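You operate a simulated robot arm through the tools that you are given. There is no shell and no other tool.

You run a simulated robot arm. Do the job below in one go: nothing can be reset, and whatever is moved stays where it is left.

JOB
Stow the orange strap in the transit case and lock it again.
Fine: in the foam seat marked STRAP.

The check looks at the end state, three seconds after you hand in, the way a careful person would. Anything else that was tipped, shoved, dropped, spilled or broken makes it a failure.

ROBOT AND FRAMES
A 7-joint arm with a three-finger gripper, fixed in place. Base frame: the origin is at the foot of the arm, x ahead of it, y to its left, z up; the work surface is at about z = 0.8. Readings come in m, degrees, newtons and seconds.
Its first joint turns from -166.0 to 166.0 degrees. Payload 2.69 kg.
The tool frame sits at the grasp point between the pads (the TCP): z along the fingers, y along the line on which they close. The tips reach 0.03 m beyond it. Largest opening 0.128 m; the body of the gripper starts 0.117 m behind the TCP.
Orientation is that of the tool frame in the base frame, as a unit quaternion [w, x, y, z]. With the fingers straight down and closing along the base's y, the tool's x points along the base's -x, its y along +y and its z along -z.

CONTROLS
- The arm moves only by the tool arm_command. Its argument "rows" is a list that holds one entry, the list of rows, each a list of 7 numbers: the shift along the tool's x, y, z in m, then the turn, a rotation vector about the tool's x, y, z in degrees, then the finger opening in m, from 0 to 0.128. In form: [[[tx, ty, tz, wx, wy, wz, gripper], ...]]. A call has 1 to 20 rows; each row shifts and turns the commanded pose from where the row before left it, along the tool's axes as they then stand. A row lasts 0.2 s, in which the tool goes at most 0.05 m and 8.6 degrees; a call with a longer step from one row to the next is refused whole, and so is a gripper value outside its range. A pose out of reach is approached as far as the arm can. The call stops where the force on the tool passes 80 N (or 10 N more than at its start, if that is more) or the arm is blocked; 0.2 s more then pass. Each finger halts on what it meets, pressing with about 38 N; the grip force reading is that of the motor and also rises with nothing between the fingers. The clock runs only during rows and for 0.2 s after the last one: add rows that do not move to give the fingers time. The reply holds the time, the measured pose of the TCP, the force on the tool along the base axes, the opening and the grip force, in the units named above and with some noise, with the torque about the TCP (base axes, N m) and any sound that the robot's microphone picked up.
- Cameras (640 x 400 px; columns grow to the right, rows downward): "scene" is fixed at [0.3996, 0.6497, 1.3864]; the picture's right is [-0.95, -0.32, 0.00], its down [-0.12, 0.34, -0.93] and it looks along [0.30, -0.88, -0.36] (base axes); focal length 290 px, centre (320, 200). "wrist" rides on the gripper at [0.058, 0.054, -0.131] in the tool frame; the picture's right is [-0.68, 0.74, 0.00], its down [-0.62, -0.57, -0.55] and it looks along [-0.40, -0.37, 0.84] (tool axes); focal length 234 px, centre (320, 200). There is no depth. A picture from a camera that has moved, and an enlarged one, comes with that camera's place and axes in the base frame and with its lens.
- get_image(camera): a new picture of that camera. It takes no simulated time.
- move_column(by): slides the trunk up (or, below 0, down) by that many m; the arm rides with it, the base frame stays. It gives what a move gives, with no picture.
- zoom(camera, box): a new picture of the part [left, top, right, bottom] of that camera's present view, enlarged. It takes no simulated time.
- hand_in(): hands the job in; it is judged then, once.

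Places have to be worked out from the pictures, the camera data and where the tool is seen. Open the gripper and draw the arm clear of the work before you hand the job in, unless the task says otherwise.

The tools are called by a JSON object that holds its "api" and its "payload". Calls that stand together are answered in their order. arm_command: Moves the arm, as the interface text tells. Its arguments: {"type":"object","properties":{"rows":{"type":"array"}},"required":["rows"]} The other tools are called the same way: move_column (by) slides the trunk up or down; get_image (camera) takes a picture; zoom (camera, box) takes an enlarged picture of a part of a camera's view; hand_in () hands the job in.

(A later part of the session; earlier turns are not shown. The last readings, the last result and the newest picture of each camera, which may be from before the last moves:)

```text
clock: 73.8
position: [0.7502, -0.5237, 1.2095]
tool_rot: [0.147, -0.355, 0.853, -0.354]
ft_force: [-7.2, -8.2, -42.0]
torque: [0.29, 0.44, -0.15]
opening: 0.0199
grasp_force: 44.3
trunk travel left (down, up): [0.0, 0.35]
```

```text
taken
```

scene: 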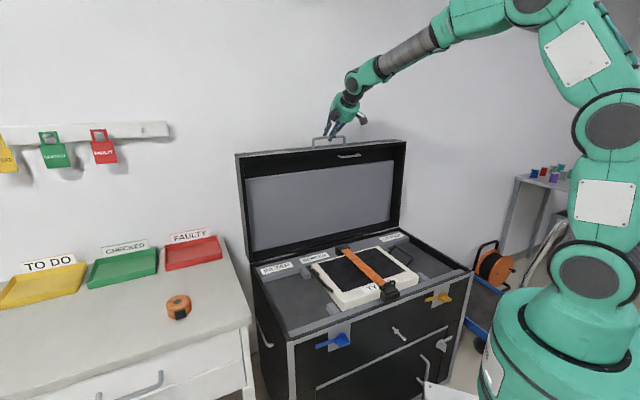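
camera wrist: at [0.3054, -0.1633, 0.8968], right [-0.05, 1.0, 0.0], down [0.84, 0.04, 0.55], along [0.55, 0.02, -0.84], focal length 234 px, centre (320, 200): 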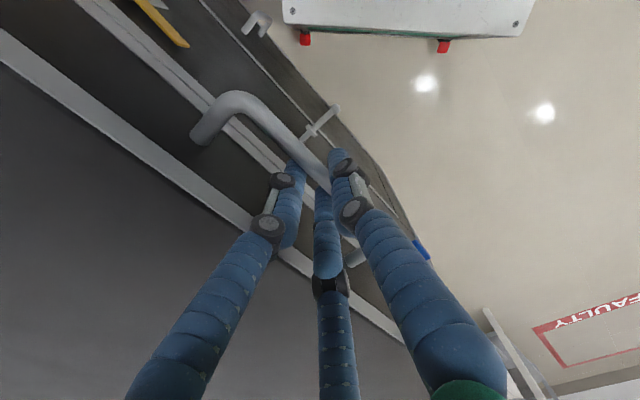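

Lid is about upright. I go ~10° past vertical so it may rest open.

{"api": "arm_command", "payload": {"rows": [[[0, -0.0096, 0.0144, 0, 0, 0, 0.0], [0, -0.0103, 0.0136, 0, 0, 0, 0.0], [0, -0.0098, 0.0139, 0, 0, 0, 0.0], [0, -0.0093, 0.0143, 0, 0, 0, 0.0], [0, -0.0088, 0.0147, 0, 0, 0, 0.0], [0, 0, 0, 0, 0, 0, 0.0]]]}}

{"api": "get_image", "payload": {"camera": "scene"}}

{"api": "get_image", "payload": {"camera": "wrist"}}

```text
clock: 74.7
position: [0.7837, -0.5572, 1.2021]
tool_rot: [0.144, -0.355, 0.854, -0.351]
ft_force: [-33.9, 29.0, 10.5]
torque: [0.57, 0.52, -0.06]
opening: 0.02
grasp_force: 44.9
trunk travel left (down, up): [0.0, 0.35]
stopped in row 4: the force on the tool passed its limit at 95 N (the readings are from after the stop); the commanded pose is now the measured one
```

```text
taken
```

scene: 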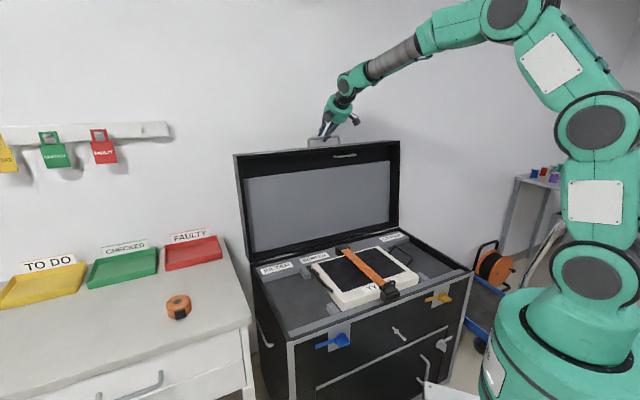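

```text
taken
camera wrist: at [0.6504, -0.5068, 1.256], right [0.11, 0.85, -0.52], down [0.45, 0.43, 0.79], along [0.89, -0.32, -0.34], focal length 234 px, centre (320, 200)
```

wrist: 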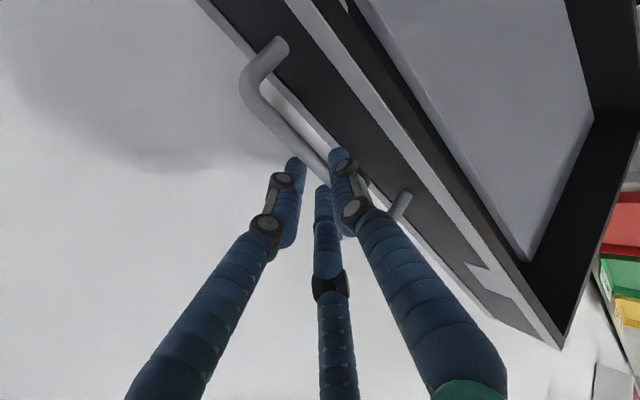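

The lid hit its stop at about 95°, past vertical. I release the bar by opening slightly, then withdraw back along the tool axis.

{"api": "arm_command", "payload": {"rows": [[[0, 0.0015, 0, 0, 0, 0, 0.02], [0, 0, 0, 0, 0, 0, 0.034], [0, 0, 0, 0, 0, 0, 0.036], [0, 0, 0, 0, 0, 0, 0.036]]]}}

{"api": "arm_command", "payload": {"rows": [[[0, 0, -0.015, 0, 0, 0, 0.036], [0, 0, -0.02, 0, 0, 0, 0.036], [0, 0, -0.03, 0, 0, 0, 0.036], [0, 0, -0.03, 0, 0, 0, 0.036], [0, 0, -0.03, 0, 0, 0, 0.036]]]}}

{"api": "get_image", "payload": {"camera": "scene"}}

{"api": "get_image", "payload": {"camera": "wrist"}}

```text
clock: 75.7
position: [0.7859, -0.5601, 1.1976]
tool_rot: [0.143, -0.355, 0.855, -0.35]
ft_force: [0.8, 0.3, 0.4]
torque: [-0.01, 0.0, -0.02]
opening: 0.036
grasp_force: 0.1
trunk travel left (down, up): [0.0, 0.35]
```

```text
clock: 76.9
position: [0.723, -0.4959, 1.2863]
tool_rot: [0.144, -0.355, 0.854, -0.351]
ft_force: [0.2, -0.1, 1.0]
torque: [-0.02, 0.02, -0.01]
opening: 0.0359
grasp_force: 0.2
trunk travel left (down, up): [0.0, 0.35]
```

```text
taken
```

scene: 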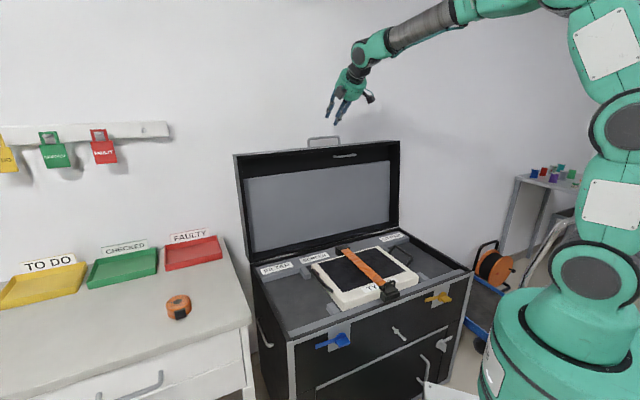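

```text
taken
camera wrist: at [0.5902, -0.4458, 1.3417], right [0.11, 0.85, -0.52], down [0.45, 0.43, 0.79], along [0.89, -0.32, -0.34], focal length 234 px, centre (320, 200)
```

wrist: 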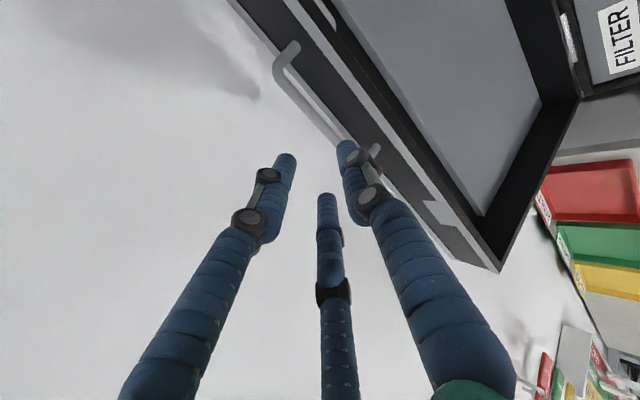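

The lid stays open by itself. I zoom into the case interior to read the foam labels.

{"api": "zoom", "payload": {"camera": "scene", "box": [250, 225, 480, 340]}}

{"api": "zoom", "payload": {"camera": "scene", "box": [300, 230, 430, 310]}}

```text
2.78 times, centred on (365, 282) of scene
camera zoom: at [0.3996, 0.6497, 1.3864], right [-0.95, -0.32, 0.0], down [-0.12, 0.34, -0.93], along [0.3, -0.88, -0.36], focal length 807 px, centre (195, -30)
```

zoom: 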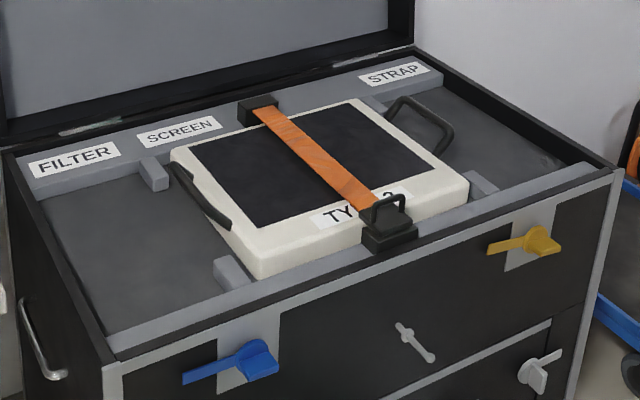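

```text
4.92 times, centred on (365, 270) of scene
camera zoom: at [0.3996, 0.6497, 1.3864], right [-0.95, -0.32, 0.0], down [-0.12, 0.34, -0.93], along [0.3, -0.88, -0.36], focal length 1427 px, centre (98, -145)
```

zoom: 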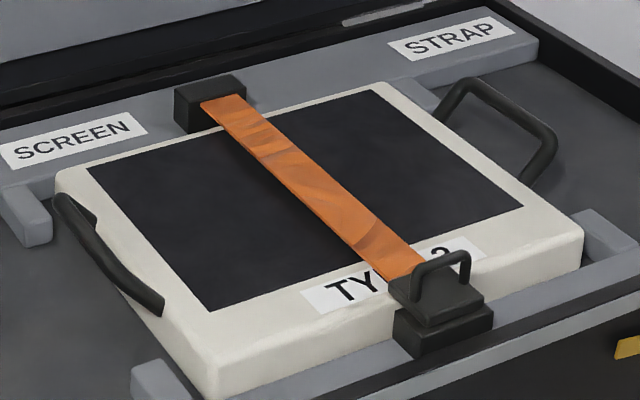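

The case has three seats: FILTER (left), SCREEN (center, occupied and strapped down), STRAP (right). I withdraw the arm from the lid and un-tilt it, then look at the STRAP seat from above.

{"api": "arm_command", "payload": {"rows": [[[0, 0.0283, -0.0283, -6.43, 0, 0, 0.036], [0, 0.0313, -0.025, -6.43, 0, 0, 0.036], [0, 0.0339, -0.0213, -6.43, 0, 0, 0.036], [0, 0.036, -0.0173, -6.43, 0, 0, 0.036], [0, 0.0378, -0.0132, -6.43, 0, 0, 0.036], [0, 0.039, -0.0089, -6.43, 0, 0, 0.036], [0, 0.0398, -0.0045, -6.43, 0, 0, 0.036], [0, 0, 0, 0, 0, 0, 0.036]]]}}

{"api": "get_image", "payload": {"camera": "wrist"}}

{"api": "get_image", "payload": {"camera": "scene"}}

```text
clock: 78.7
position: [0.5249, -0.2997, 1.2879]
tool_rot: [-0.003, -0.383, 0.924, 0.003]
ft_force: [0.4, -0.2, 0.0]
torque: [0.0, -0.01, -0.03]
opening: 0.0356
grasp_force: 0.1
trunk travel left (down, up): [0.0, 0.35]
```

```text
taken
camera wrist: at [0.4461, -0.3041, 1.4179], right [-0.04, 1.0, 0.0], down [0.84, 0.04, 0.54], along [0.54, 0.03, -0.84], focal length 234 px, centre (320, 200)
```

wrist: 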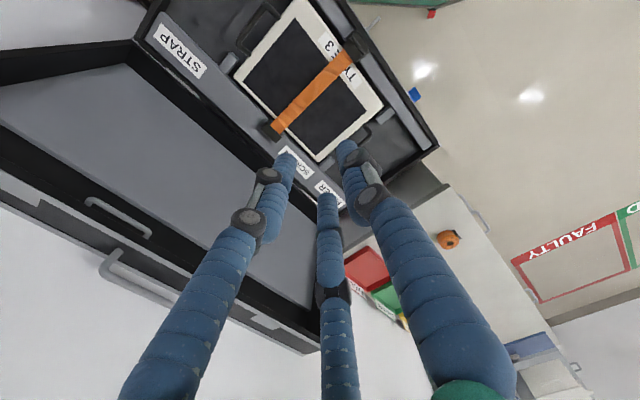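

```text
taken
```

scene: 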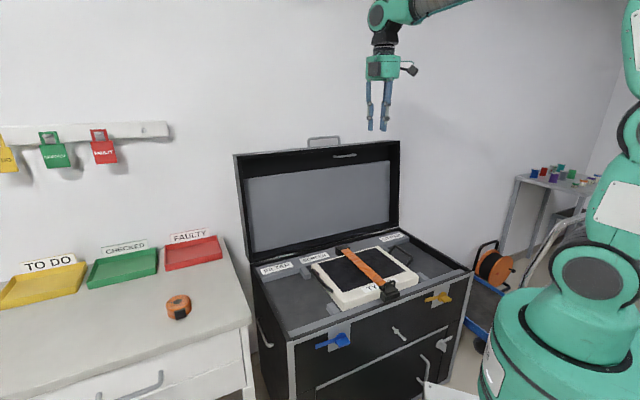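

I shift sideways to bring the STRAP seat into the wrist view.

{"api": "arm_command", "payload": {"rows": [[[0.0442, 0.0088, 0.0067, 0, 0, 0, 0.036], [0.0442, 0.0088, 0.0067, 0, 0, 0, 0.036], [0.0442, 0.0088, 0.0067, 0, 0, 0, 0.036], [0.0442, 0.0088, 0.0067, 0, 0, 0, 0.036], [0.0442, 0.0088, 0.0067, 0, 0, 0, 0.036], [0.0442, 0.0088, 0.0067, 0, 0, 0, 0.036]]]}}

{"api": "get_image", "payload": {"camera": "wrist"}}

```text
clock: 80.1
position: [0.3003, -0.451, 1.2503]
tool_rot: [-0.002, -0.383, 0.924, 0.002]
ft_force: [0.3, -0.2, 0.2]
torque: [-0.01, 0.03, -0.01]
opening: 0.0361
grasp_force: 0.1
trunk travel left (down, up): [0.0, 0.35]
```

```text
taken
camera wrist: at [0.2218, -0.4553, 1.3806], right [-0.04, 1.0, 0.0], down [0.84, 0.04, 0.54], along [0.54, 0.03, -0.84], focal length 234 px, centre (320, 200)
```

wrist: 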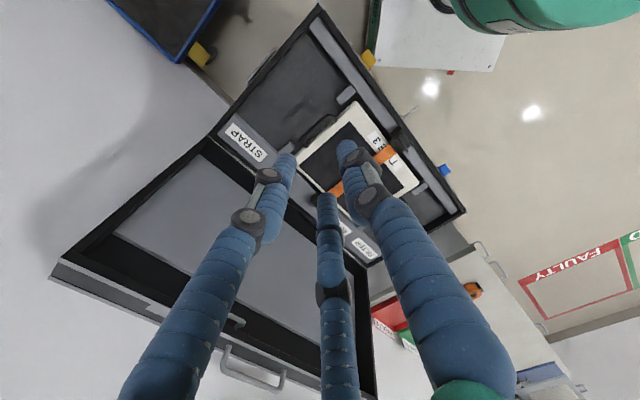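

{"api": "zoom", "payload": {"camera": "wrist", "box": [210, 0, 410, 170]}}

{"api": "zoom", "payload": {"camera": "scene", "box": [380, 225, 480, 290]}}

```text
2.35 times, centred on (310, 85) of wrist
camera zoom: at [0.2218, -0.4553, 1.3806], right [-0.04, 1.0, 0.0], down [0.84, 0.04, 0.54], along [0.54, 0.03, -0.84], focal length 551 px, centre (344, 471)
```

zoom: 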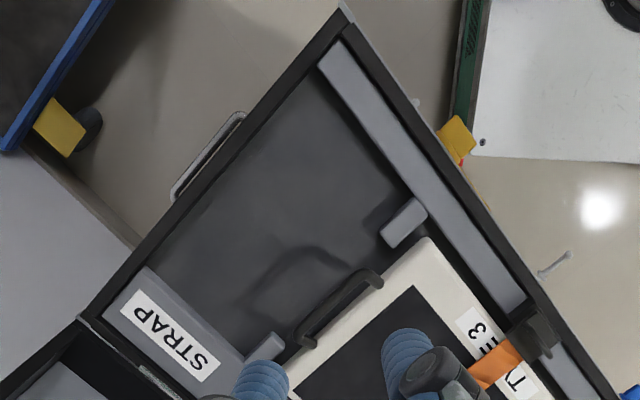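

```text
6.15 times, centred on (430, 258) of scene
camera zoom: at [0.3996, 0.6497, 1.3864], right [-0.95, -0.32, 0.0], down [-0.12, 0.34, -0.93], along [0.3, -0.88, -0.36], focal length 1784 px, centre (-357, -154)
```

zoom: 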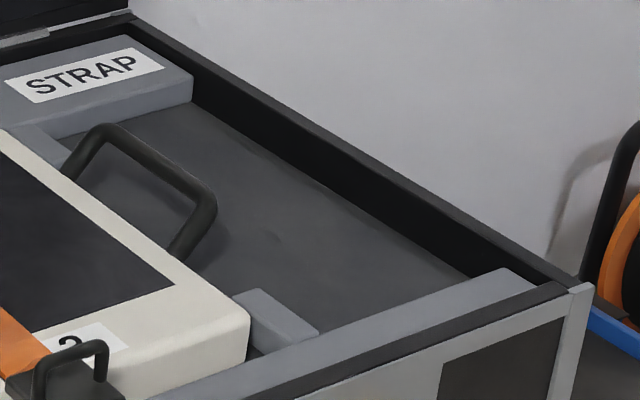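

The STRAP seat is a recessed bay (floor z≈0.66) at w -0.21…-0.085, n -0.47…-0.765, next to the screen's handle. Now I fly over to the table to view the strap up close.

{"api": "arm_command", "payload": {"rows": [[[-0.04453, 0.00462, 0.00765, 0, 0, 0, 0.1], [-0.04453, 0.00462, 0.00765, 0, 0, 0, 0.1], [-0.04453, 0.00462, 0.00765, 0, 0, 0, 0.1], [-0.04453, 0.00462, 0.00765, 0, 0, 0, 0.1], [-0.04453, 0.00462, 0.00765, 0, 0, 0, 0.1], [-0.04453, 0.00462, 0.00765, 0, 0, 0, 0.1], [-0.04453, 0.00462, 0.00765, 0, 0, 0, 0.1], [-0.04453, 0.00462, 0.00765, 0, 0, 0, 0.1], [-0.04453, 0.00462, 0.00765, 0, 0, 0, 0.1], [-0.04453, 0.00462, 0.00765, 0, 0, 0, 0.1], [-0.04453, 0.00462, 0.00765, 0, 0, 0, 0.1], [-0.04453, 0.00462, 0.00765, 0, 0, 0, 0.1], [-0.04453, 0.00462, 0.00765, 0, 0, 0, 0.1], [-0.04453, 0.00462, 0.00765, 0, 0, 0, 0.1], [-0.04453, 0.00462, 0.00765, 0, 0, 0, 0.1], [-0.04453, 0.00462, 0.00765, 0, 0, 0, 0.1], [-0.04453, 0.00462, 0.00765, 0, 0, 0, 0.1]]]}}

{"api": "get_image", "payload": {"camera": "wrist"}}

{"api": "get_image", "payload": {"camera": "scene"}}

```text
clock: 83.7
position: [0.7778, 0.1398, 1.1205]
tool_rot: [-0.002, -0.384, 0.923, 0.003]
ft_force: [-0.1, -0.9, 0.2]
torque: [0.04, -0.07, 0.0]
opening: 0.0998
grasp_force: 0.1
trunk travel left (down, up): [0.0, 0.35]
```

```text
taken
camera wrist: at [0.6995, 0.1365, 1.2501], right [-0.04, 1.0, 0.0], down [0.84, 0.04, 0.54], along [0.54, 0.03, -0.84], focal length 234 px, centre (320, 200)
```

wrist: 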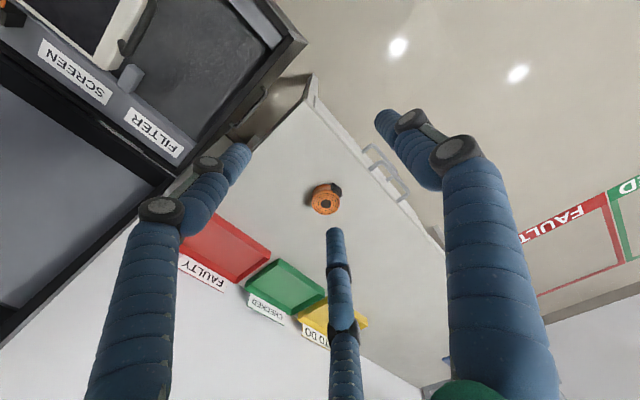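

```text
taken
```

scene: 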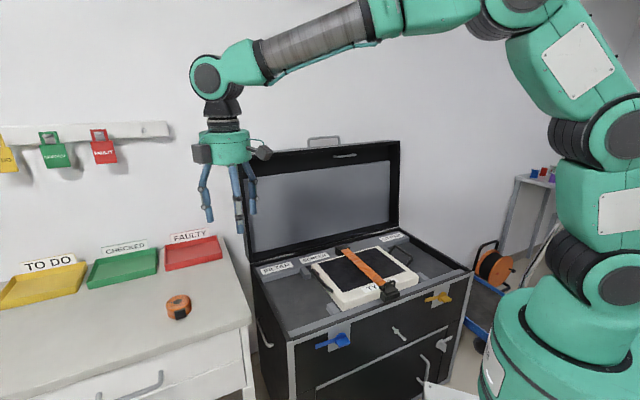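

{"api": "zoom", "payload": {"camera": "wrist", "box": [280, 160, 380, 240]}}

```text
5.00 times, centred on (330, 200) of wrist
camera zoom: at [0.6995, 0.1365, 1.2501], right [-0.04, 1.0, 0.0], down [0.84, 0.04, 0.54], along [0.54, 0.03, -0.84], focal length 1171 px, centre (270, 200)
```

zoom: 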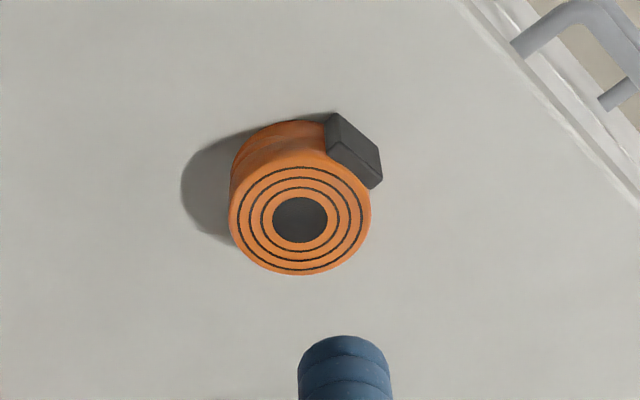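

Strap coil: Ø≈0.06, height≈0.035, center ≈(0.980, 0.165), top z≈0.833; buckle on its n side, so pads should close along w. I rotate the tool 90° and tilt 12° for reach.

{"api": "arm_command", "payload": {"rows": [[[0, 0, 0, 0, 0, 8.2, 0.1], [0, 0, 0, 0, 0, 8.2, 0.1], [0, 0, 0, 0, 0, 8.2, 0.1], [0, 0, 0, 0, 0, 8.2, 0.1], [0, 0, 0, 0, 0, 8.2, 0.1], [0, 0, 0, 0, 0, 8.2, 0.1], [0, 0, 0, 0, 0, 8.2, 0.1], [0, 0, 0, 0, 0, 8.2, 0.1], [0, 0, 0, 0, 0, 8.2, 0.1], [0, 0, 0, 0, 0, 8.2, 0.1], [0, 0, 0, 0, 0, 8.0, 0.1], [0, 0, 0, 0, -6, 0, 0.1], [0, 0, 0, 0, -6, 0, 0.1], [0, 0, 0, 0, 0, 0, 0.1]]]}}

{"api": "get_image", "payload": {"camera": "wrist"}}

```text
clock: 86.7
position: [0.7782, 0.1414, 1.1178]
tool_rot: [0.094, 0.38, 0.919, -0.041]
ft_force: [-0.1, -0.3, -0.2]
torque: [-0.03, -0.01, 0.01]
opening: 0.1
grasp_force: 0.0
trunk travel left (down, up): [0.0, 0.35]
```

```text
taken
camera wrist: at [0.757, 0.239, 1.2333], right [0.99, 0.05, 0.13], down [-0.05, -0.75, 0.66], along [0.14, -0.66, -0.74], focal length 234 px, centre (320, 200)
```

wrist: 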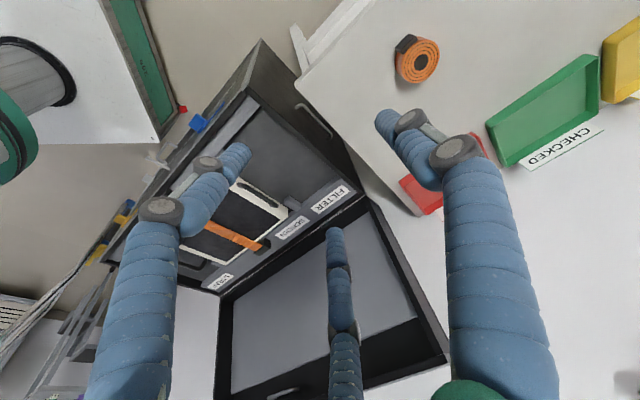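

Third sighting agrees: strap at (0.980, 0.167). I move to just above it (z≈0.95).

{"api": "arm_command", "payload": {"rows": [[[-0.014, 0.02677, 0.03157, 0, 0, 0, 0.1], [-0.014, 0.02677, 0.03157, 0, 0, 0, 0.1], [-0.014, 0.02677, 0.03157, 0, 0, 0, 0.1], [-0.014, 0.02677, 0.03157, 0, 0, 0, 0.1], [-0.014, 0.02677, 0.03157, 0, 0, 0, 0.1], [-0.014, 0.02677, 0.03157, 0, 0, 0, 0.1], [0, 0, 0, 0, 0, 0, 0.1]]]}}

{"api": "get_image", "payload": {"camera": "wrist"}}

{"api": "get_image", "payload": {"camera": "scene"}}

```text
clock: 88.3
position: [0.9783, 0.1699, 0.9482]
tool_rot: [0.093, 0.379, 0.92, -0.041]
ft_force: [0.8, -0.4, -2.0]
torque: [-0.05, 0.03, 0.01]
opening: 0.1001
grasp_force: 0.1
trunk travel left (down, up): [0.0, 0.35]
```

```text
taken
camera wrist: at [0.957, 0.2671, 1.0624], right [0.99, 0.05, 0.13], down [-0.05, -0.75, 0.66], along [0.13, -0.66, -0.74], focal length 234 px, centre (320, 200)
```

wrist: 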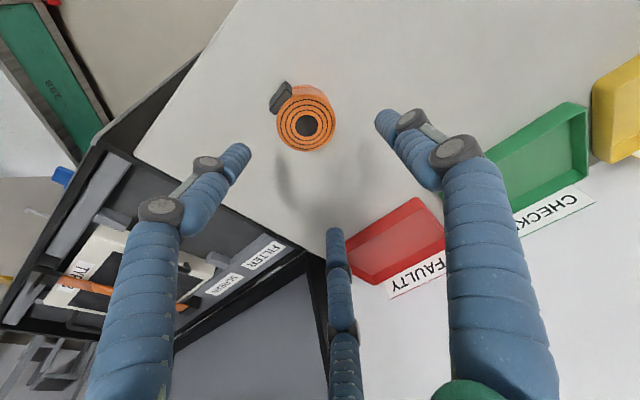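

```text
taken
```

scene: 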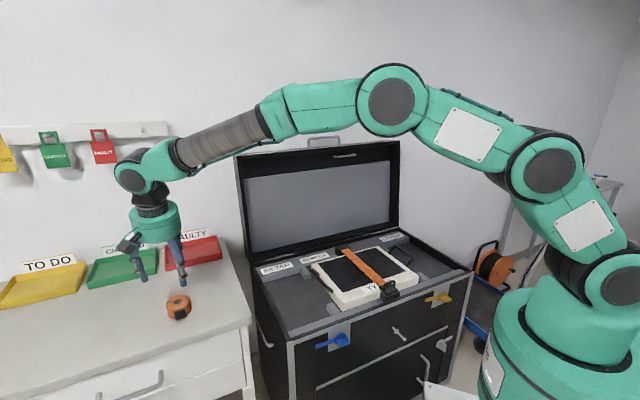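

Aligned above the strap. I descend around it to z≈0.836 with the pads open 10 cm.

{"api": "arm_command", "payload": {"rows": [[[0.0057, -0.0005, 0.0274, 0, 0, 0, 0.1], [0.0057, -0.0005, 0.0274, 0, 0, 0, 0.1], [0.0057, -0.0005, 0.0274, 0, 0, 0, 0.1], [0.0057, -0.0005, 0.0274, 0, 0, 0, 0.1], [0, 0, 0, 0, 0, 0, 0.1]]]}}

{"api": "get_image", "payload": {"camera": "wrist"}}

{"api": "zoom", "payload": {"camera": "scene", "box": [110, 220, 250, 340]}}

```text
clock: 89.5
position: [0.9747, 0.1678, 0.8374]
tool_rot: [0.092, 0.379, 0.92, -0.041]
ft_force: [-1.1, 0.1, 0.2]
torque: [-0.03, 0.01, 0.02]
opening: 0.0998
grasp_force: 0.0
trunk travel left (down, up): [0.0, 0.35]
```

```text
taken
camera wrist: at [0.9533, 0.2651, 0.9517], right [0.99, 0.05, 0.13], down [-0.05, -0.75, 0.66], along [0.14, -0.66, -0.74], focal length 234 px, centre (320, 200)
```

wrist: 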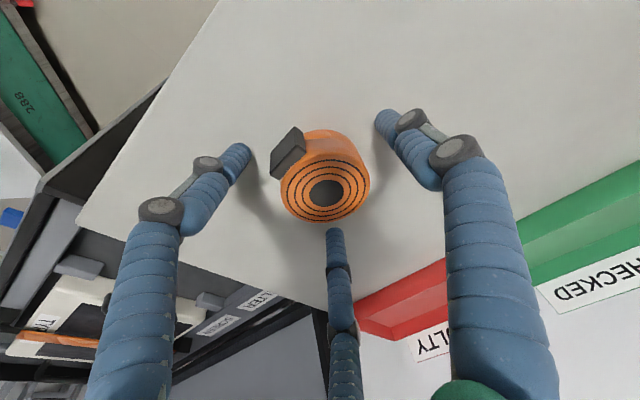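

```text
3.33 times, centred on (180, 280) of scene
camera zoom: at [0.3996, 0.6497, 1.3864], right [-0.95, -0.32, 0.0], down [-0.12, 0.34, -0.93], along [0.3, -0.88, -0.36], focal length 966 px, centre (787, -67)
```

zoom: 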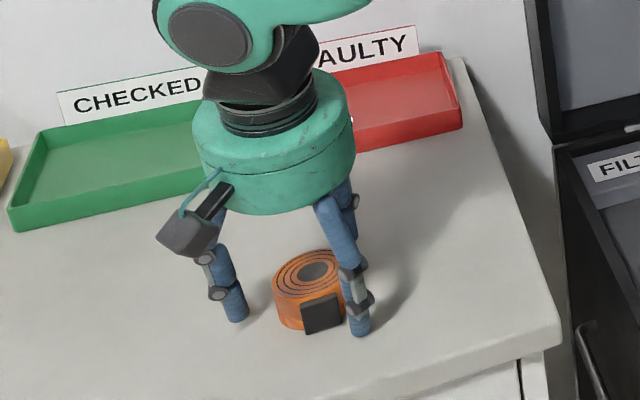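

The coil is centered between the pads with the buckle clear of them. I close the gripper on it.

{"api": "arm_command", "payload": {"rows": [[[0, 0.003, 0, 0, 0, 0, 0.08], [0, 0, 0, 0, 0, 0, 0.065], [0, 0, 0, 0, 0, 0, 0.05], [0, 0, 0, 0, 0, 0, 0.04], [0, 0, 0, 0, 0, 0, 0.04]]]}}

{"api": "get_image", "payload": {"camera": "wrist"}}

```text
clock: 90.7
position: [0.9765, 0.171, 0.8391]
tool_rot: [0.093, 0.379, 0.92, -0.04]
ft_force: [1.8, 1.4, 3.2]
torque: [0.16, -0.07, -0.05]
opening: 0.0625
grasp_force: 38.2
trunk travel left (down, up): [0.0, 0.35]
```

```text
taken
camera wrist: at [0.9559, 0.2678, 0.9526], right [0.99, 0.05, 0.13], down [-0.05, -0.75, 0.66], along [0.14, -0.66, -0.74], focal length 234 px, centre (320, 200)
```

wrist: 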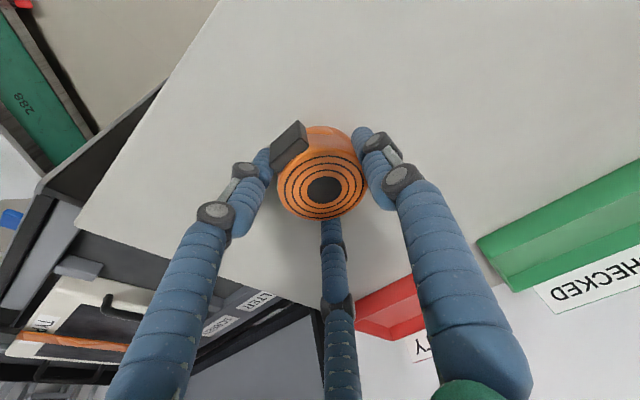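

Gripped at 6.25 cm with 38 N. I lift it straight up and check that it holds.

{"api": "arm_command", "payload": {"rows": [[[-0.0042, 0, -0.0196, 0, 0, 0, 0.04], [-0.0083, 0, -0.0391, 0, 0, 0, 0.04], [-0.0083, 0, -0.0391, 0, 0, 0, 0.04], [-0.0083, 0, -0.0391, 0, 0, 0, 0.04], [0, 0, 0, 0, 0, 0, 0.04]]]}}

{"api": "get_image", "payload": {"camera": "wrist"}}

{"api": "get_image", "payload": {"camera": "scene"}}

```text
clock: 91.9
position: [0.9747, 0.172, 0.9802]
tool_rot: [0.094, 0.379, 0.92, -0.041]
ft_force: [0.0, 0.0, -0.5]
torque: [0.04, -0.01, 0.0]
opening: 0.0624
grasp_force: 37.8
trunk travel left (down, up): [0.0, 0.35]
```

```text
taken
camera wrist: at [0.9533, 0.2686, 1.0939], right [0.99, 0.05, 0.13], down [-0.05, -0.75, 0.66], along [0.14, -0.66, -0.74], focal length 234 px, centre (320, 200)
```

wrist: 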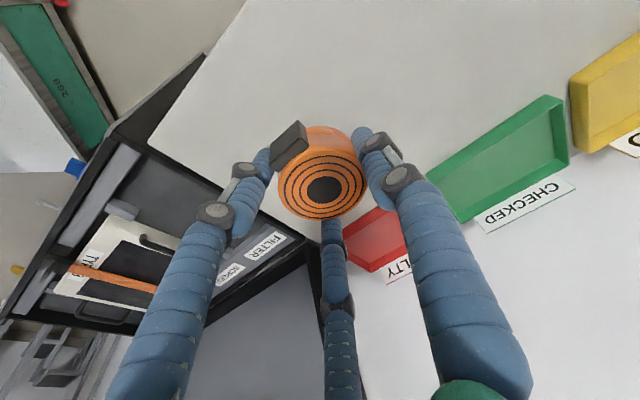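

```text
taken
```

scene: 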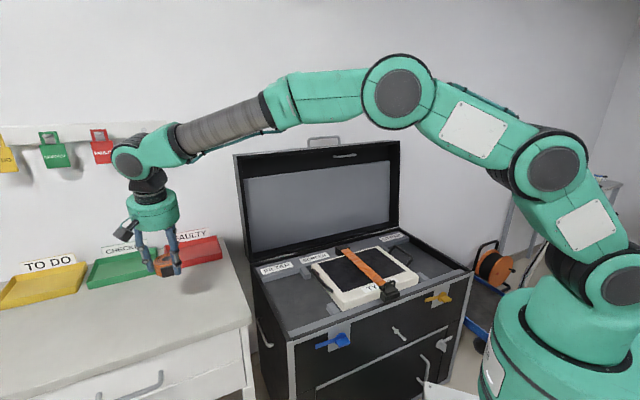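

Strap is held securely. I carry it back and up, then turn 90° about vertical so the pads align with the case depth.

{"api": "arm_command", "payload": {"rows": [[[0.006, -0.035, -0.0217, 0, 0, 0, 0.04], [0.006, -0.035, -0.0217, 0, 0, 0, 0.04], [0.006, -0.035, -0.0217, 0, 0, 0, 0.04], [0.006, -0.035, -0.0217, 0, 0, 0, 0.04], [0.006, -0.035, -0.0217, 0, 0, 0, 0.04], [0.006, -0.035, -0.0217, 0, 0, 0, 0.04], [0.006, -0.035, -0.0217, 0, 0, 0, 0.04], [0, 0, 0, -1.705, 0, -8.02, 0.04], [0, 0, 0, -1.705, 0, -8.02, 0.04], [0, 0, 0, -1.705, 0, -8.02, 0.04], [0, 0, 0, -1.705, 0, -8.02, 0.04], [0, 0, 0, -1.705, 0, -8.02, 0.04], [0, 0, 0, -1.705, 0, -8.02, 0.04], [0, 0, 0, -1.705, 0, -8.02, 0.04], [0, 0, 0, -1.705, 0, -8.02, 0.04], [0, 0, 0, -1.705, 0, -8.02, 0.04], [0, 0, 0, -1.705, 0, -8.02, 0.04], [0, 0, 0, -1.705, 0, -8.02, 0.04], [0, 0, 0, 0, 0, 0, 0.04]]]}}

{"api": "get_image", "payload": {"camera": "wrist"}}

{"api": "get_image", "payload": {"camera": "scene"}}

```text
clock: 95.9
position: [0.7558, 0.0477, 1.1171]
tool_rot: [0.094, -0.383, 0.918, 0.043]
ft_force: [0.4, 0.3, -0.8]
torque: [0.0, 0.0, 0.0]
opening: 0.0622
grasp_force: 37.6
trunk travel left (down, up): [0.0, 0.35]
```

```text
taken
camera wrist: at [0.6582, 0.0252, 1.2329], right [-0.06, 0.99, 0.14], down [0.75, -0.05, 0.66], along [0.66, 0.15, -0.74], focal length 234 px, centre (320, 200)
```

wrist: 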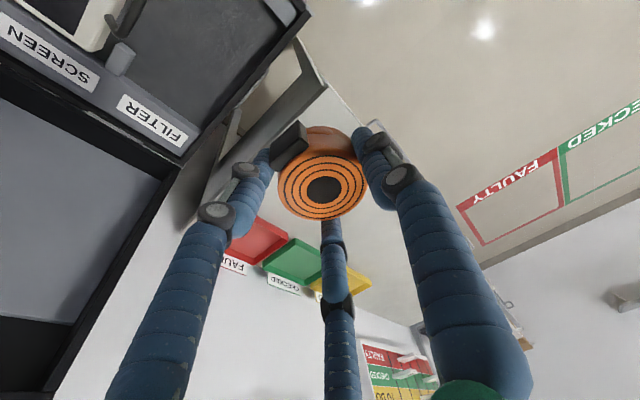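

```text
taken
```

scene: 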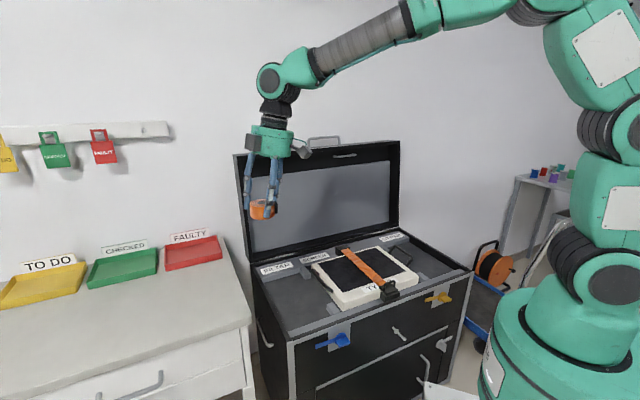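

Orientation is right. I carry the strap across to above the STRAP bay at z≈1.0.

{"api": "arm_command", "payload": {"rows": [[[0.04553, -0.00694, -0.00213, 0, 0, 0, 0.04], [0.04553, -0.00694, -0.00213, 0, 0, 0, 0.04], [0.04553, -0.00694, -0.00213, 0, 0, 0, 0.04], [0.04553, -0.00694, -0.00213, 0, 0, 0, 0.04], [0.04553, -0.00694, -0.00213, 0, 0, 0, 0.04], [0.04553, -0.00694, -0.00213, 0, 0, 0, 0.04], [0.04553, -0.00694, -0.00213, 0, 0, 0, 0.04], [0.04553, -0.00694, -0.00213, 0, 0, 0, 0.04], [0.04553, -0.00694, -0.00213, 0, 0, 0, 0.04], [0.04553, -0.00694, -0.00213, 0, 0, 0, 0.04], [0.04553, -0.00694, -0.00213, 0, 0, 0, 0.04], [0.04553, -0.00694, -0.00213, 0, 0, 0, 0.04], [0.04553, -0.00694, -0.00213, 0, 0, 0, 0.04], [0.04553, -0.00694, -0.00213, 0, 0, 0, 0.04], [0.04553, -0.00694, -0.00213, 0, 0, 0, 0.04], [0.04553, -0.00694, -0.00213, 0, 0, 0, 0.04], [0, 0, 0, 0, 0, 0, 0.04]]]}}

{"api": "get_image", "payload": {"camera": "wrist"}}

{"api": "get_image", "payload": {"camera": "scene"}}

```text
clock: 99.5
position: [0.3257, -0.5416, 0.9991]
tool_rot: [0.094, -0.383, 0.918, 0.044]
ft_force: [-0.2, -0.8, -1.7]
torque: [0.06, 0.02, -0.02]
opening: 0.0622
grasp_force: 38.5
trunk travel left (down, up): [0.0, 0.35]
```

```text
taken
camera wrist: at [0.2287, -0.5655, 1.1139], right [-0.06, 0.99, 0.15], down [0.75, -0.05, 0.66], along [0.66, 0.15, -0.74], focal length 234 px, centre (320, 200)
```

wrist: 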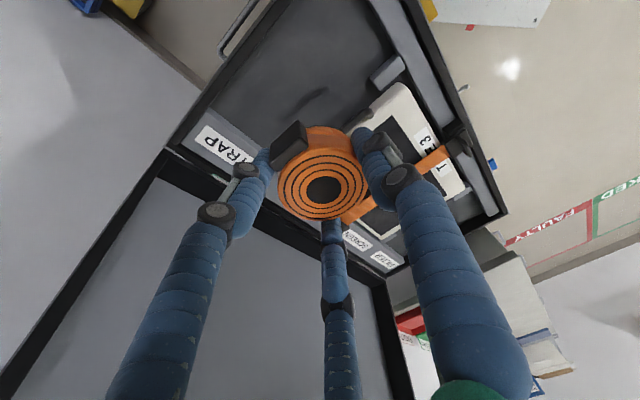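

```text
taken
```

scene: 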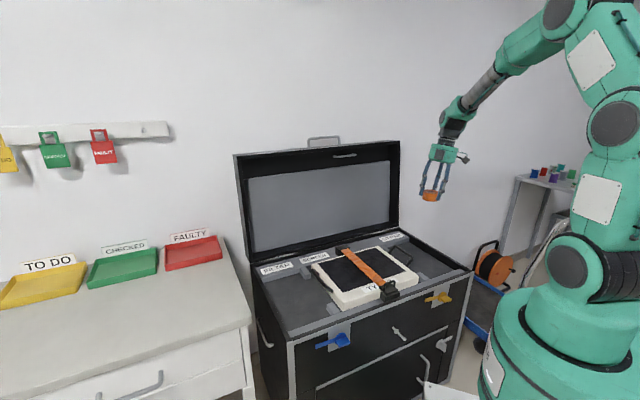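

{"api": "zoom", "payload": {"camera": "wrist", "box": [180, 0, 420, 170]}}

{"api": "zoom", "payload": {"camera": "scene", "box": [380, 140, 490, 290]}}

```text
2.35 times, centred on (300, 85) of wrist
camera zoom: at [0.2287, -0.5655, 1.1139], right [-0.06, 0.99, 0.15], down [0.75, -0.05, 0.66], along [0.66, 0.15, -0.74], focal length 551 px, centre (367, 471)
```

zoom: 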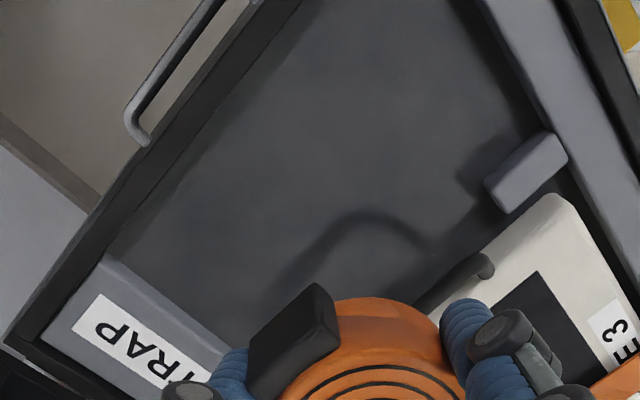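

```text
2.67 times, centred on (435, 215) of scene
camera zoom: at [0.3996, 0.6497, 1.3864], right [-0.95, -0.32, 0.0], down [-0.12, 0.34, -0.93], along [0.3, -0.88, -0.36], focal length 773 px, centre (13, 160)
```

zoom: 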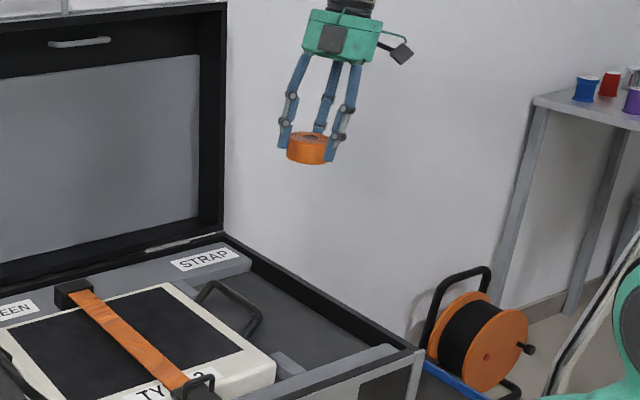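

The bay spans w -0.212…-0.045 (screen handle bar at w≈-0.03). I shift 2 cm toward its middle and lower the strap to just above the floor.

{"api": "arm_command", "payload": {"rows": [[[0.0057, -0.0006, 0.0395, 0, 0, 0, 0.04], [0.0057, -0.0006, 0.0395, 0, 0, 0, 0.04], [0.0057, -0.0006, 0.0395, 0, 0, 0, 0.04], [0.0057, -0.0006, 0.0395, 0, 0, 0, 0.04], [0.0057, -0.0006, 0.0395, 0, 0, 0, 0.04], [0.0057, -0.0006, 0.0395, 0, 0, 0, 0.04], [0.0057, -0.0006, 0.03, 0, 0, 0, 0.04], [0, 0, 0, 0, 0, 0, 0.04]]]}}

{"api": "get_image", "payload": {"camera": "wrist"}}

{"api": "zoom", "payload": {"camera": "scene", "box": [370, 170, 490, 290]}}

```text
clock: 101.3
position: [0.3402, -0.5314, 0.7306]
tool_rot: [0.094, -0.383, 0.918, 0.043]
ft_force: [0.4, 0.0, -0.5]
torque: [0.02, 0.02, 0.05]
opening: 0.0623
grasp_force: 37.5
trunk travel left (down, up): [0.0, 0.35]
```

```text
taken
camera wrist: at [0.2427, -0.5543, 0.8452], right [-0.06, 0.99, 0.14], down [0.75, -0.05, 0.66], along [0.66, 0.15, -0.74], focal length 234 px, centre (320, 200)
```

wrist: 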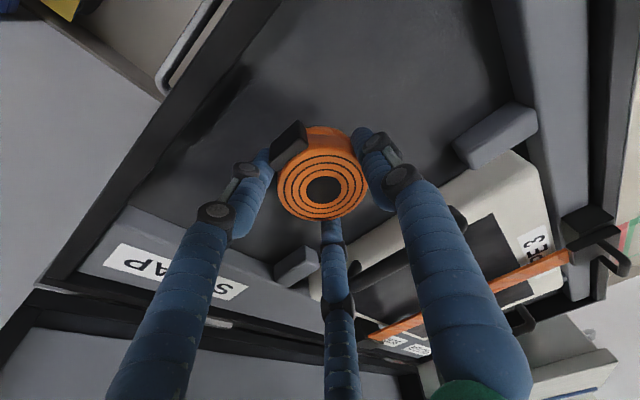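

```text
3.33 times, centred on (430, 230) of scene
camera zoom: at [0.3996, 0.6497, 1.3864], right [-0.95, -0.32, 0.0], down [-0.12, 0.34, -0.93], along [0.3, -0.88, -0.36], focal length 966 px, centre (-47, 100)
```

zoom: 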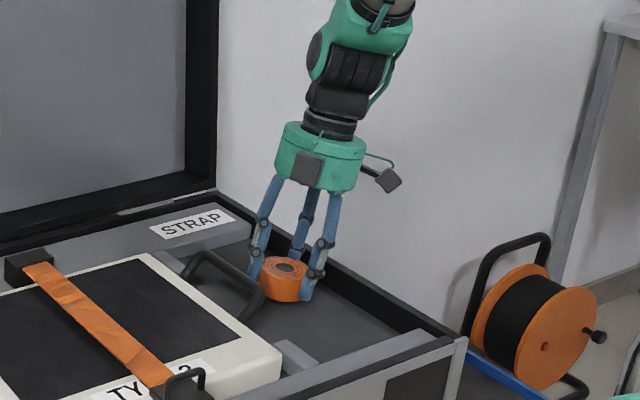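

The strap is inside the bay about 3 cm above the floor. I creep down watching for contact.

{"api": "arm_command", "payload": {"rows": [[[0.001, 0, 0.0049, 0, 0, 0, 0.04], [0.001, 0, 0.0049, 0, 0, 0, 0.04], [0.001, 0, 0.0049, 0, 0, 0, 0.04], [0.001, 0, 0.0049, 0, 0, 0, 0.04], [0, 0, 0, 0, 0, 0, 0.04]]]}}

```text
clock: 102.5
position: [0.3406, -0.5311, 0.7131]
tool_rot: [0.094, -0.383, 0.918, 0.042]
ft_force: [-3.2, 13.7, 41.7]
torque: [-0.21, 0.82, -0.25]
opening: 0.0623
grasp_force: 37.9
trunk travel left (down, up): [0.0, 0.35]
```

Floor contact (42 N). I ease up 1.5 mm and open the gripper gently.

{"api": "arm_command", "payload": {"rows": [[[-0.0003, 0, -0.0016, 0, 0, 0, 0.04], [0, 0, 0, 0, 0, 0, 0.06], [0, 0, 0, 0, 0, 0, 0.07], [0, 0, 0, 0, 0, 0, 0.085], [0, 0, 0, 0, 0, 0, 0.09]]]}}

{"api": "get_image", "payload": {"camera": "wrist"}}

```text
clock: 103.7
position: [0.3394, -0.5301, 0.7119]
tool_rot: [0.094, -0.382, 0.918, 0.045]
ft_force: [0.5, -0.2, -0.8]
torque: [-0.05, -0.02, -0.01]
opening: 0.0899
grasp_force: 0.0
trunk travel left (down, up): [0.0, 0.35]
```

```text
taken
camera wrist: at [0.243, -0.5536, 0.8266], right [-0.06, 0.99, 0.15], down [0.75, -0.05, 0.66], along [0.66, 0.15, -0.74], focal length 234 px, centre (320, 200)
```

wrist: 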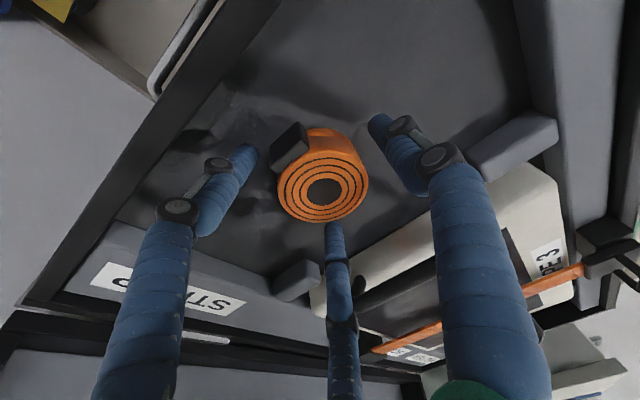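

Released. I rise straight up out of the bay and check the strap.

{"api": "arm_command", "payload": {"rows": [[[-0.0041, 0, -0.0196, 0, 0, 0, 0.09], [-0.0082, 0, -0.0392, 0, 0, 0, 0.09], [-0.0082, 0, -0.0392, 0, 0, 0, 0.09], [-0.0082, 0, -0.0392, 0, 0, 0, 0.09], [-0.0082, 0, -0.0392, 0, 0, 0, 0.09], [-0.0082, 0, -0.0392, 0, 0, 0, 0.09], [-0.0082, 0, -0.0392, 0, 0, 0, 0.09], [-0.0082, 0, -0.0392, 0, 0, 0, 0.09], [-0.0082, 0, -0.0392, 0, 0, 0, 0.06]]]}}

{"api": "get_image", "payload": {"camera": "wrist"}}

{"api": "zoom", "payload": {"camera": "scene", "box": [250, 140, 490, 340]}}

```text
clock: 105.7
position: [0.3427, -0.5345, 1.0536]
tool_rot: [0.094, -0.383, 0.918, 0.044]
ft_force: [-0.5, 0.4, -0.1]
torque: [0.03, 0.02, 0.02]
opening: 0.0603
grasp_force: 0.1
trunk travel left (down, up): [0.0, 0.35]
```

```text
taken
camera wrist: at [0.2452, -0.5573, 1.1675], right [-0.06, 0.99, 0.14], down [0.75, -0.05, 0.66], along [0.66, 0.15, -0.74], focal length 234 px, centre (320, 200)
```

wrist: 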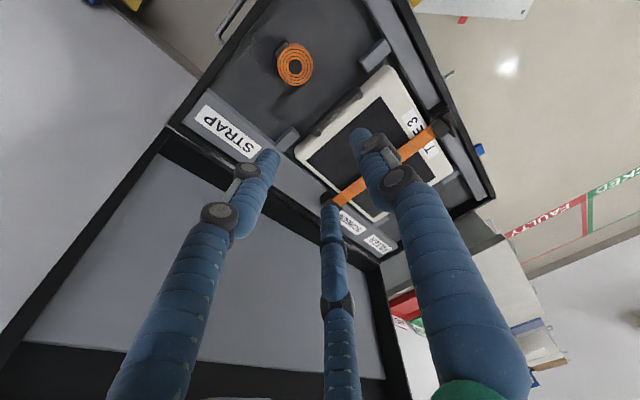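

```text
2.00 times, centred on (370, 240) of scene
camera zoom: at [0.3996, 0.6497, 1.3864], right [-0.95, -0.32, 0.0], down [-0.12, 0.34, -0.93], along [0.3, -0.88, -0.36], focal length 580 px, centre (220, 120)
```

zoom: 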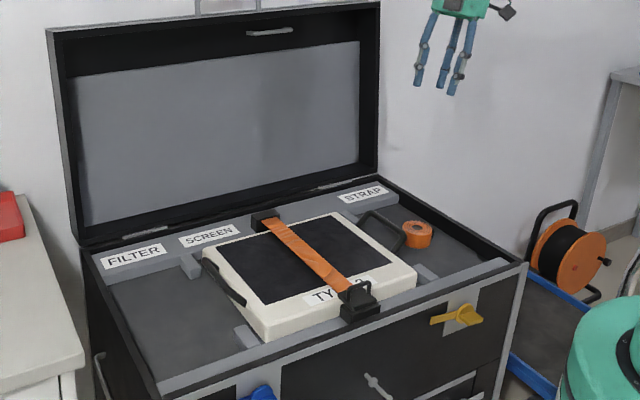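

The strap lies flat in the STRAP bay. Now I return to close the lid: rise, re-orient the tool as it was when it released the bar, and approach the handle again.

{"api": "arm_command", "payload": {"rows": [[[0, 0, -0.03, 0, 6, 0, 0.036], [0, 0, -0.03, 0, 6, 0, 0.036], [-0.0328, 0.0022, -0.0204, 0, 0, 0, 0.036], [-0.0328, 0.0022, -0.0204, 0, 0, 0, 0.036], [-0.0328, 0.0022, -0.0204, 0, 0, 0, 0.036], [-0.0328, 0.0022, -0.0204, 0, 0, 0, 0.036], [-0.0328, 0.0022, -0.0204, 0, 0, 0, 0.036], [-0.0328, 0.0022, -0.0204, 0, 0, 0, 0.036], [-0.0328, 0.0022, -0.0204, 0, 0, 0, 0.036], [-0.0328, 0.0022, -0.0204, 0, 0, 0, 0.036], [-0.0328, 0.0022, -0.0204, 0, 0, 0, 0.036], [0, 0, 0, 0, 0, 0, 0.036]]]}}

{"api": "get_image", "payload": {"camera": "scene"}}

```text
clock: 108.3
position: [0.5311, -0.3167, 1.2956]
tool_rot: [-0.003, -0.385, 0.923, 0.002]
ft_force: [-0.2, -0.3, -0.4]
torque: [-0.03, 0.05, 0.02]
opening: 0.0361
grasp_force: 0.0
trunk travel left (down, up): [0.0, 0.35]
```

```text
taken
```

scene: 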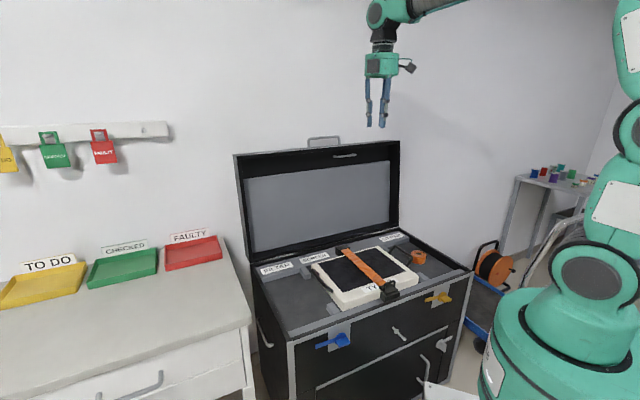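

{"api": "arm_command", "payload": {"rows": [[[-0.0011, -0.0375, 0.0013, 6.43, 0, 0, 0.036], [-0.0011, -0.0371, 0.0055, 6.43, 0, 0, 0.036], [-0.0011, -0.0363, 0.0096, 6.43, 0, 0, 0.036], [-0.0011, -0.035, 0.0136, 6.43, 0, 0, 0.036], [-0.0011, -0.0332, 0.0175, 6.43, 0, 0, 0.036], [-0.0011, -0.0311, 0.0211, 6.43, 0, 0, 0.036], [-0.0011, -0.0285, 0.0244, 6.43, 0, 0, 0.036], [0, 0, 0, 0, 0, 0, 0.036]]]}}

{"api": "get_image", "payload": {"camera": "wrist"}}

{"api": "get_image", "payload": {"camera": "scene"}}

```text
clock: 110.1
position: [0.7217, -0.4965, 1.283]
tool_rot: [0.145, -0.356, 0.854, -0.35]
ft_force: [0.9, -0.4, -0.8]
torque: [-0.01, -0.01, 0.01]
opening: 0.0361
grasp_force: 0.2
trunk travel left (down, up): [0.0, 0.35]
```

```text
taken
camera wrist: at [0.5883, -0.4461, 1.3372], right [0.1, 0.85, -0.52], down [0.45, 0.43, 0.79], along [0.89, -0.31, -0.34], focal length 234 px, centre (320, 200)
```

wrist: 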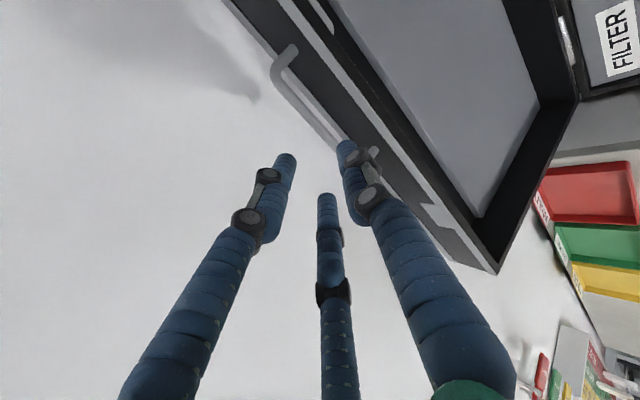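

```text
taken
```

scene: 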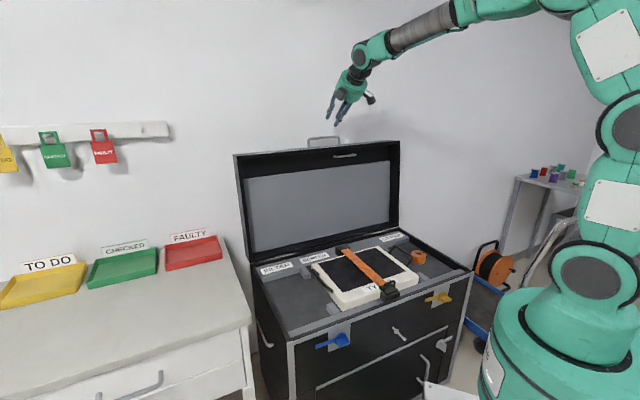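

The lid hasn't moved since release (same view). I advance along the tool axis to straddle the bar at the release pose and close on it.

{"api": "arm_command", "payload": {"rows": [[[0, -0.0009, 0.031, 0, 0, 0, 0.036], [0, -0.0009, 0.031, 0, 0, 0, 0.036], [0, -0.0009, 0.031, 0, 0, 0, 0.036], [0, -0.0009, 0.031, 0, 0, 0, 0.036], [0, 0, 0, 0, 0, 0, 0.036]]]}}

{"api": "arm_command", "payload": {"rows": [[[0, 0, 0, 0, 0, 0, 0.025], [0, 0, 0, 0, 0, 0, 0.01], [0, 0, 0, 0, 0, 0, 0.0], [0, 0, 0, 0, 0, 0, 0.0]]]}}

{"api": "get_image", "payload": {"camera": "wrist"}}

```text
clock: 111.3
position: [0.7851, -0.5608, 1.1961]
tool_rot: [0.144, -0.356, 0.854, -0.35]
ft_force: [-0.5, -0.2, 0.3]
torque: [-0.05, 0.0, -0.01]
opening: 0.0359
grasp_force: 0.1
trunk travel left (down, up): [0.0, 0.35]
```

```text
clock: 112.3
position: [0.7855, -0.5598, 1.1988]
tool_rot: [0.145, -0.357, 0.854, -0.35]
ft_force: [3.5, -2.2, 0.5]
torque: [0.11, -0.19, -0.14]
opening: 0.0195
grasp_force: 44.7
trunk travel left (down, up): [0.0, 0.35]
```

```text
taken
camera wrist: at [0.652, -0.5107, 1.2523], right [0.1, 0.85, -0.52], down [0.45, 0.43, 0.79], along [0.89, -0.31, -0.34], focal length 234 px, centre (320, 200)
```

wrist: 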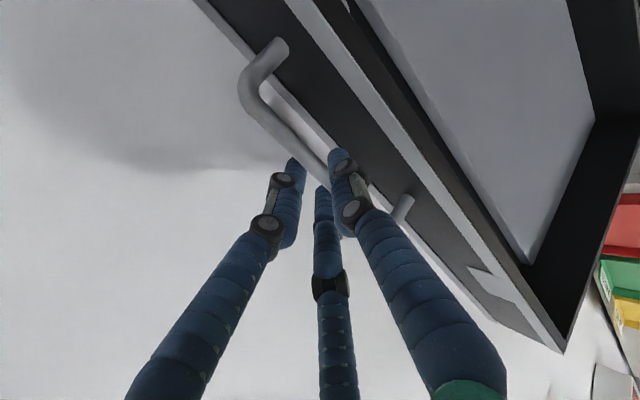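

Bar gripped with negligible load. A circle fit of the opening path gives hinge (n -0.866, z 0.716), R 0.483. I start swinging the lid closed along it.

{"api": "arm_command", "payload": {"rows": [[[0, 0.012, -0.0173, 0, 0, 0, 0.0], [0, 0.0128, -0.0168, 0, 0, 0, 0.0], [0, 0.0135, -0.0162, 0, 0, 0, 0.0], [0, 0.0141, -0.0156, 0, 0, 0, 0.0], [0, 0, 0, 0, 0, 0, 0.0]]]}}

```text
clock: 113.5
position: [0.7256, -0.4998, 1.2089]
tool_rot: [0.146, -0.357, 0.854, -0.35]
ft_force: [-5.9, -11.7, 6.8]
torque: [-0.21, 0.04, -0.6]
opening: 0.0197
grasp_force: 44.9
trunk travel left (down, up): [0.0, 0.35]
```

Low forces. Continuing the closing arc to about 77° from closed.

{"api": "arm_command", "payload": {"rows": [[[0, 0.0148, -0.0149, 0, 0, 0, 0.0], [0, 0.0154, -0.0143, 0, 0, 0, 0.0], [0, 0.0161, -0.0136, 0, 0, 0, 0.0], [0, 0.0167, -0.0129, 0, 0, 0, 0.0], [0, 0, 0, 0, 0, 0, 0.0]]]}}

```text
clock: 114.7
position: [0.6661, -0.4392, 1.2043]
tool_rot: [0.146, -0.356, 0.854, -0.351]
ft_force: [-0.2, -3.4, 5.3]
torque: [0.25, -0.35, 0.01]
opening: 0.0195
grasp_force: 44.7
trunk travel left (down, up): [0.0, 0.35]
```

{"api": "arm_command", "payload": {"rows": [[[0, 0.0169, -0.0121, -1, 0, 0, 0.0], [0, 0.0177, -0.0111, -1, 0, 0, 0.0], [0, 0.0183, -0.01, -1, 0, 0, 0.0], [0, 0.0188, -0.0088, -1, 0, 0, 0.0], [0, 0.0193, -0.0077, -1, 0, 0, 0.0], [0, 0.0198, -0.0064, -1, 0, 0, 0.0], [0, 0, 0, 0, 0, 0, 0.0]]]}}

```text
clock: 116.3
position: [0.5801, -0.3543, 1.1717]
tool_rot: [0.126, -0.364, 0.871, -0.305]
ft_force: [15.0, 14.5, 3.6]
torque: [0.66, -0.73, 0.24]
opening: 0.0198
grasp_force: 45.0
trunk travel left (down, up): [0.0, 0.35]
```

{"api": "arm_command", "payload": {"rows": [[[-0.0008, 0.0201, -0.0052, -1, 0, 0, 0.0], [0, 0.0204, -0.004, -1, 0, 0, 0.0], [0, 0.0206, -0.0028, -1, 0, 0, 0.0], [0, 0.0207, -0.0014, -1, 0, 0, 0.0], [0, 0.0208, -0.0001, -1, 0, 0, 0.0], [0, 0, 0, 0, 0, 0, 0.0]]]}}

{"api": "get_image", "payload": {"camera": "scene"}}

```text
clock: 117.7
position: [0.5173, -0.2908, 1.1218]
tool_rot: [0.109, -0.368, 0.884, -0.268]
ft_force: [7.7, 5.6, -0.5]
torque: [0.22, -0.22, -0.24]
opening: 0.0196
grasp_force: 44.6
trunk travel left (down, up): [0.0, 0.35]
```

```text
taken
```

scene: 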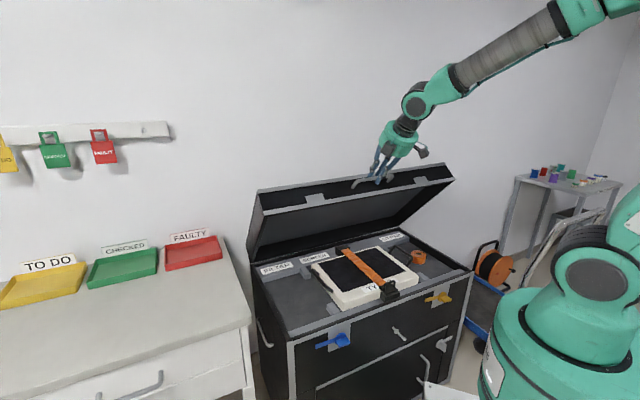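

{"api": "arm_command", "payload": {"rows": [[[0, 0.0206, 0.0012, -1.67, 0, 0, 0.0], [0, 0.0205, 0.0028, -1.67, 0, 0, 0.0], [0, 0.0202, 0.0042, -1.67, 0, 0, 0.0], [0, 0.0198, 0.0058, -1.67, 0, 0, 0.0], [0, 0.0194, 0.0072, -1.67, 0, 0, 0.0], [0, 0.0188, 0.0086, -1.67, 0, 0, 0.0], [0, 0, 0, 0, 0, 0, 0.0]]]}}

```text
clock: 119.3
position: [0.4528, -0.2298, 1.0361]
tool_rot: [0.077, -0.378, 0.903, -0.189]
ft_force: [9.2, 1.6, -3.8]
torque: [-0.01, -0.13, -0.33]
opening: 0.0198
grasp_force: 45.2
trunk travel left (down, up): [0.0, 0.35]
```

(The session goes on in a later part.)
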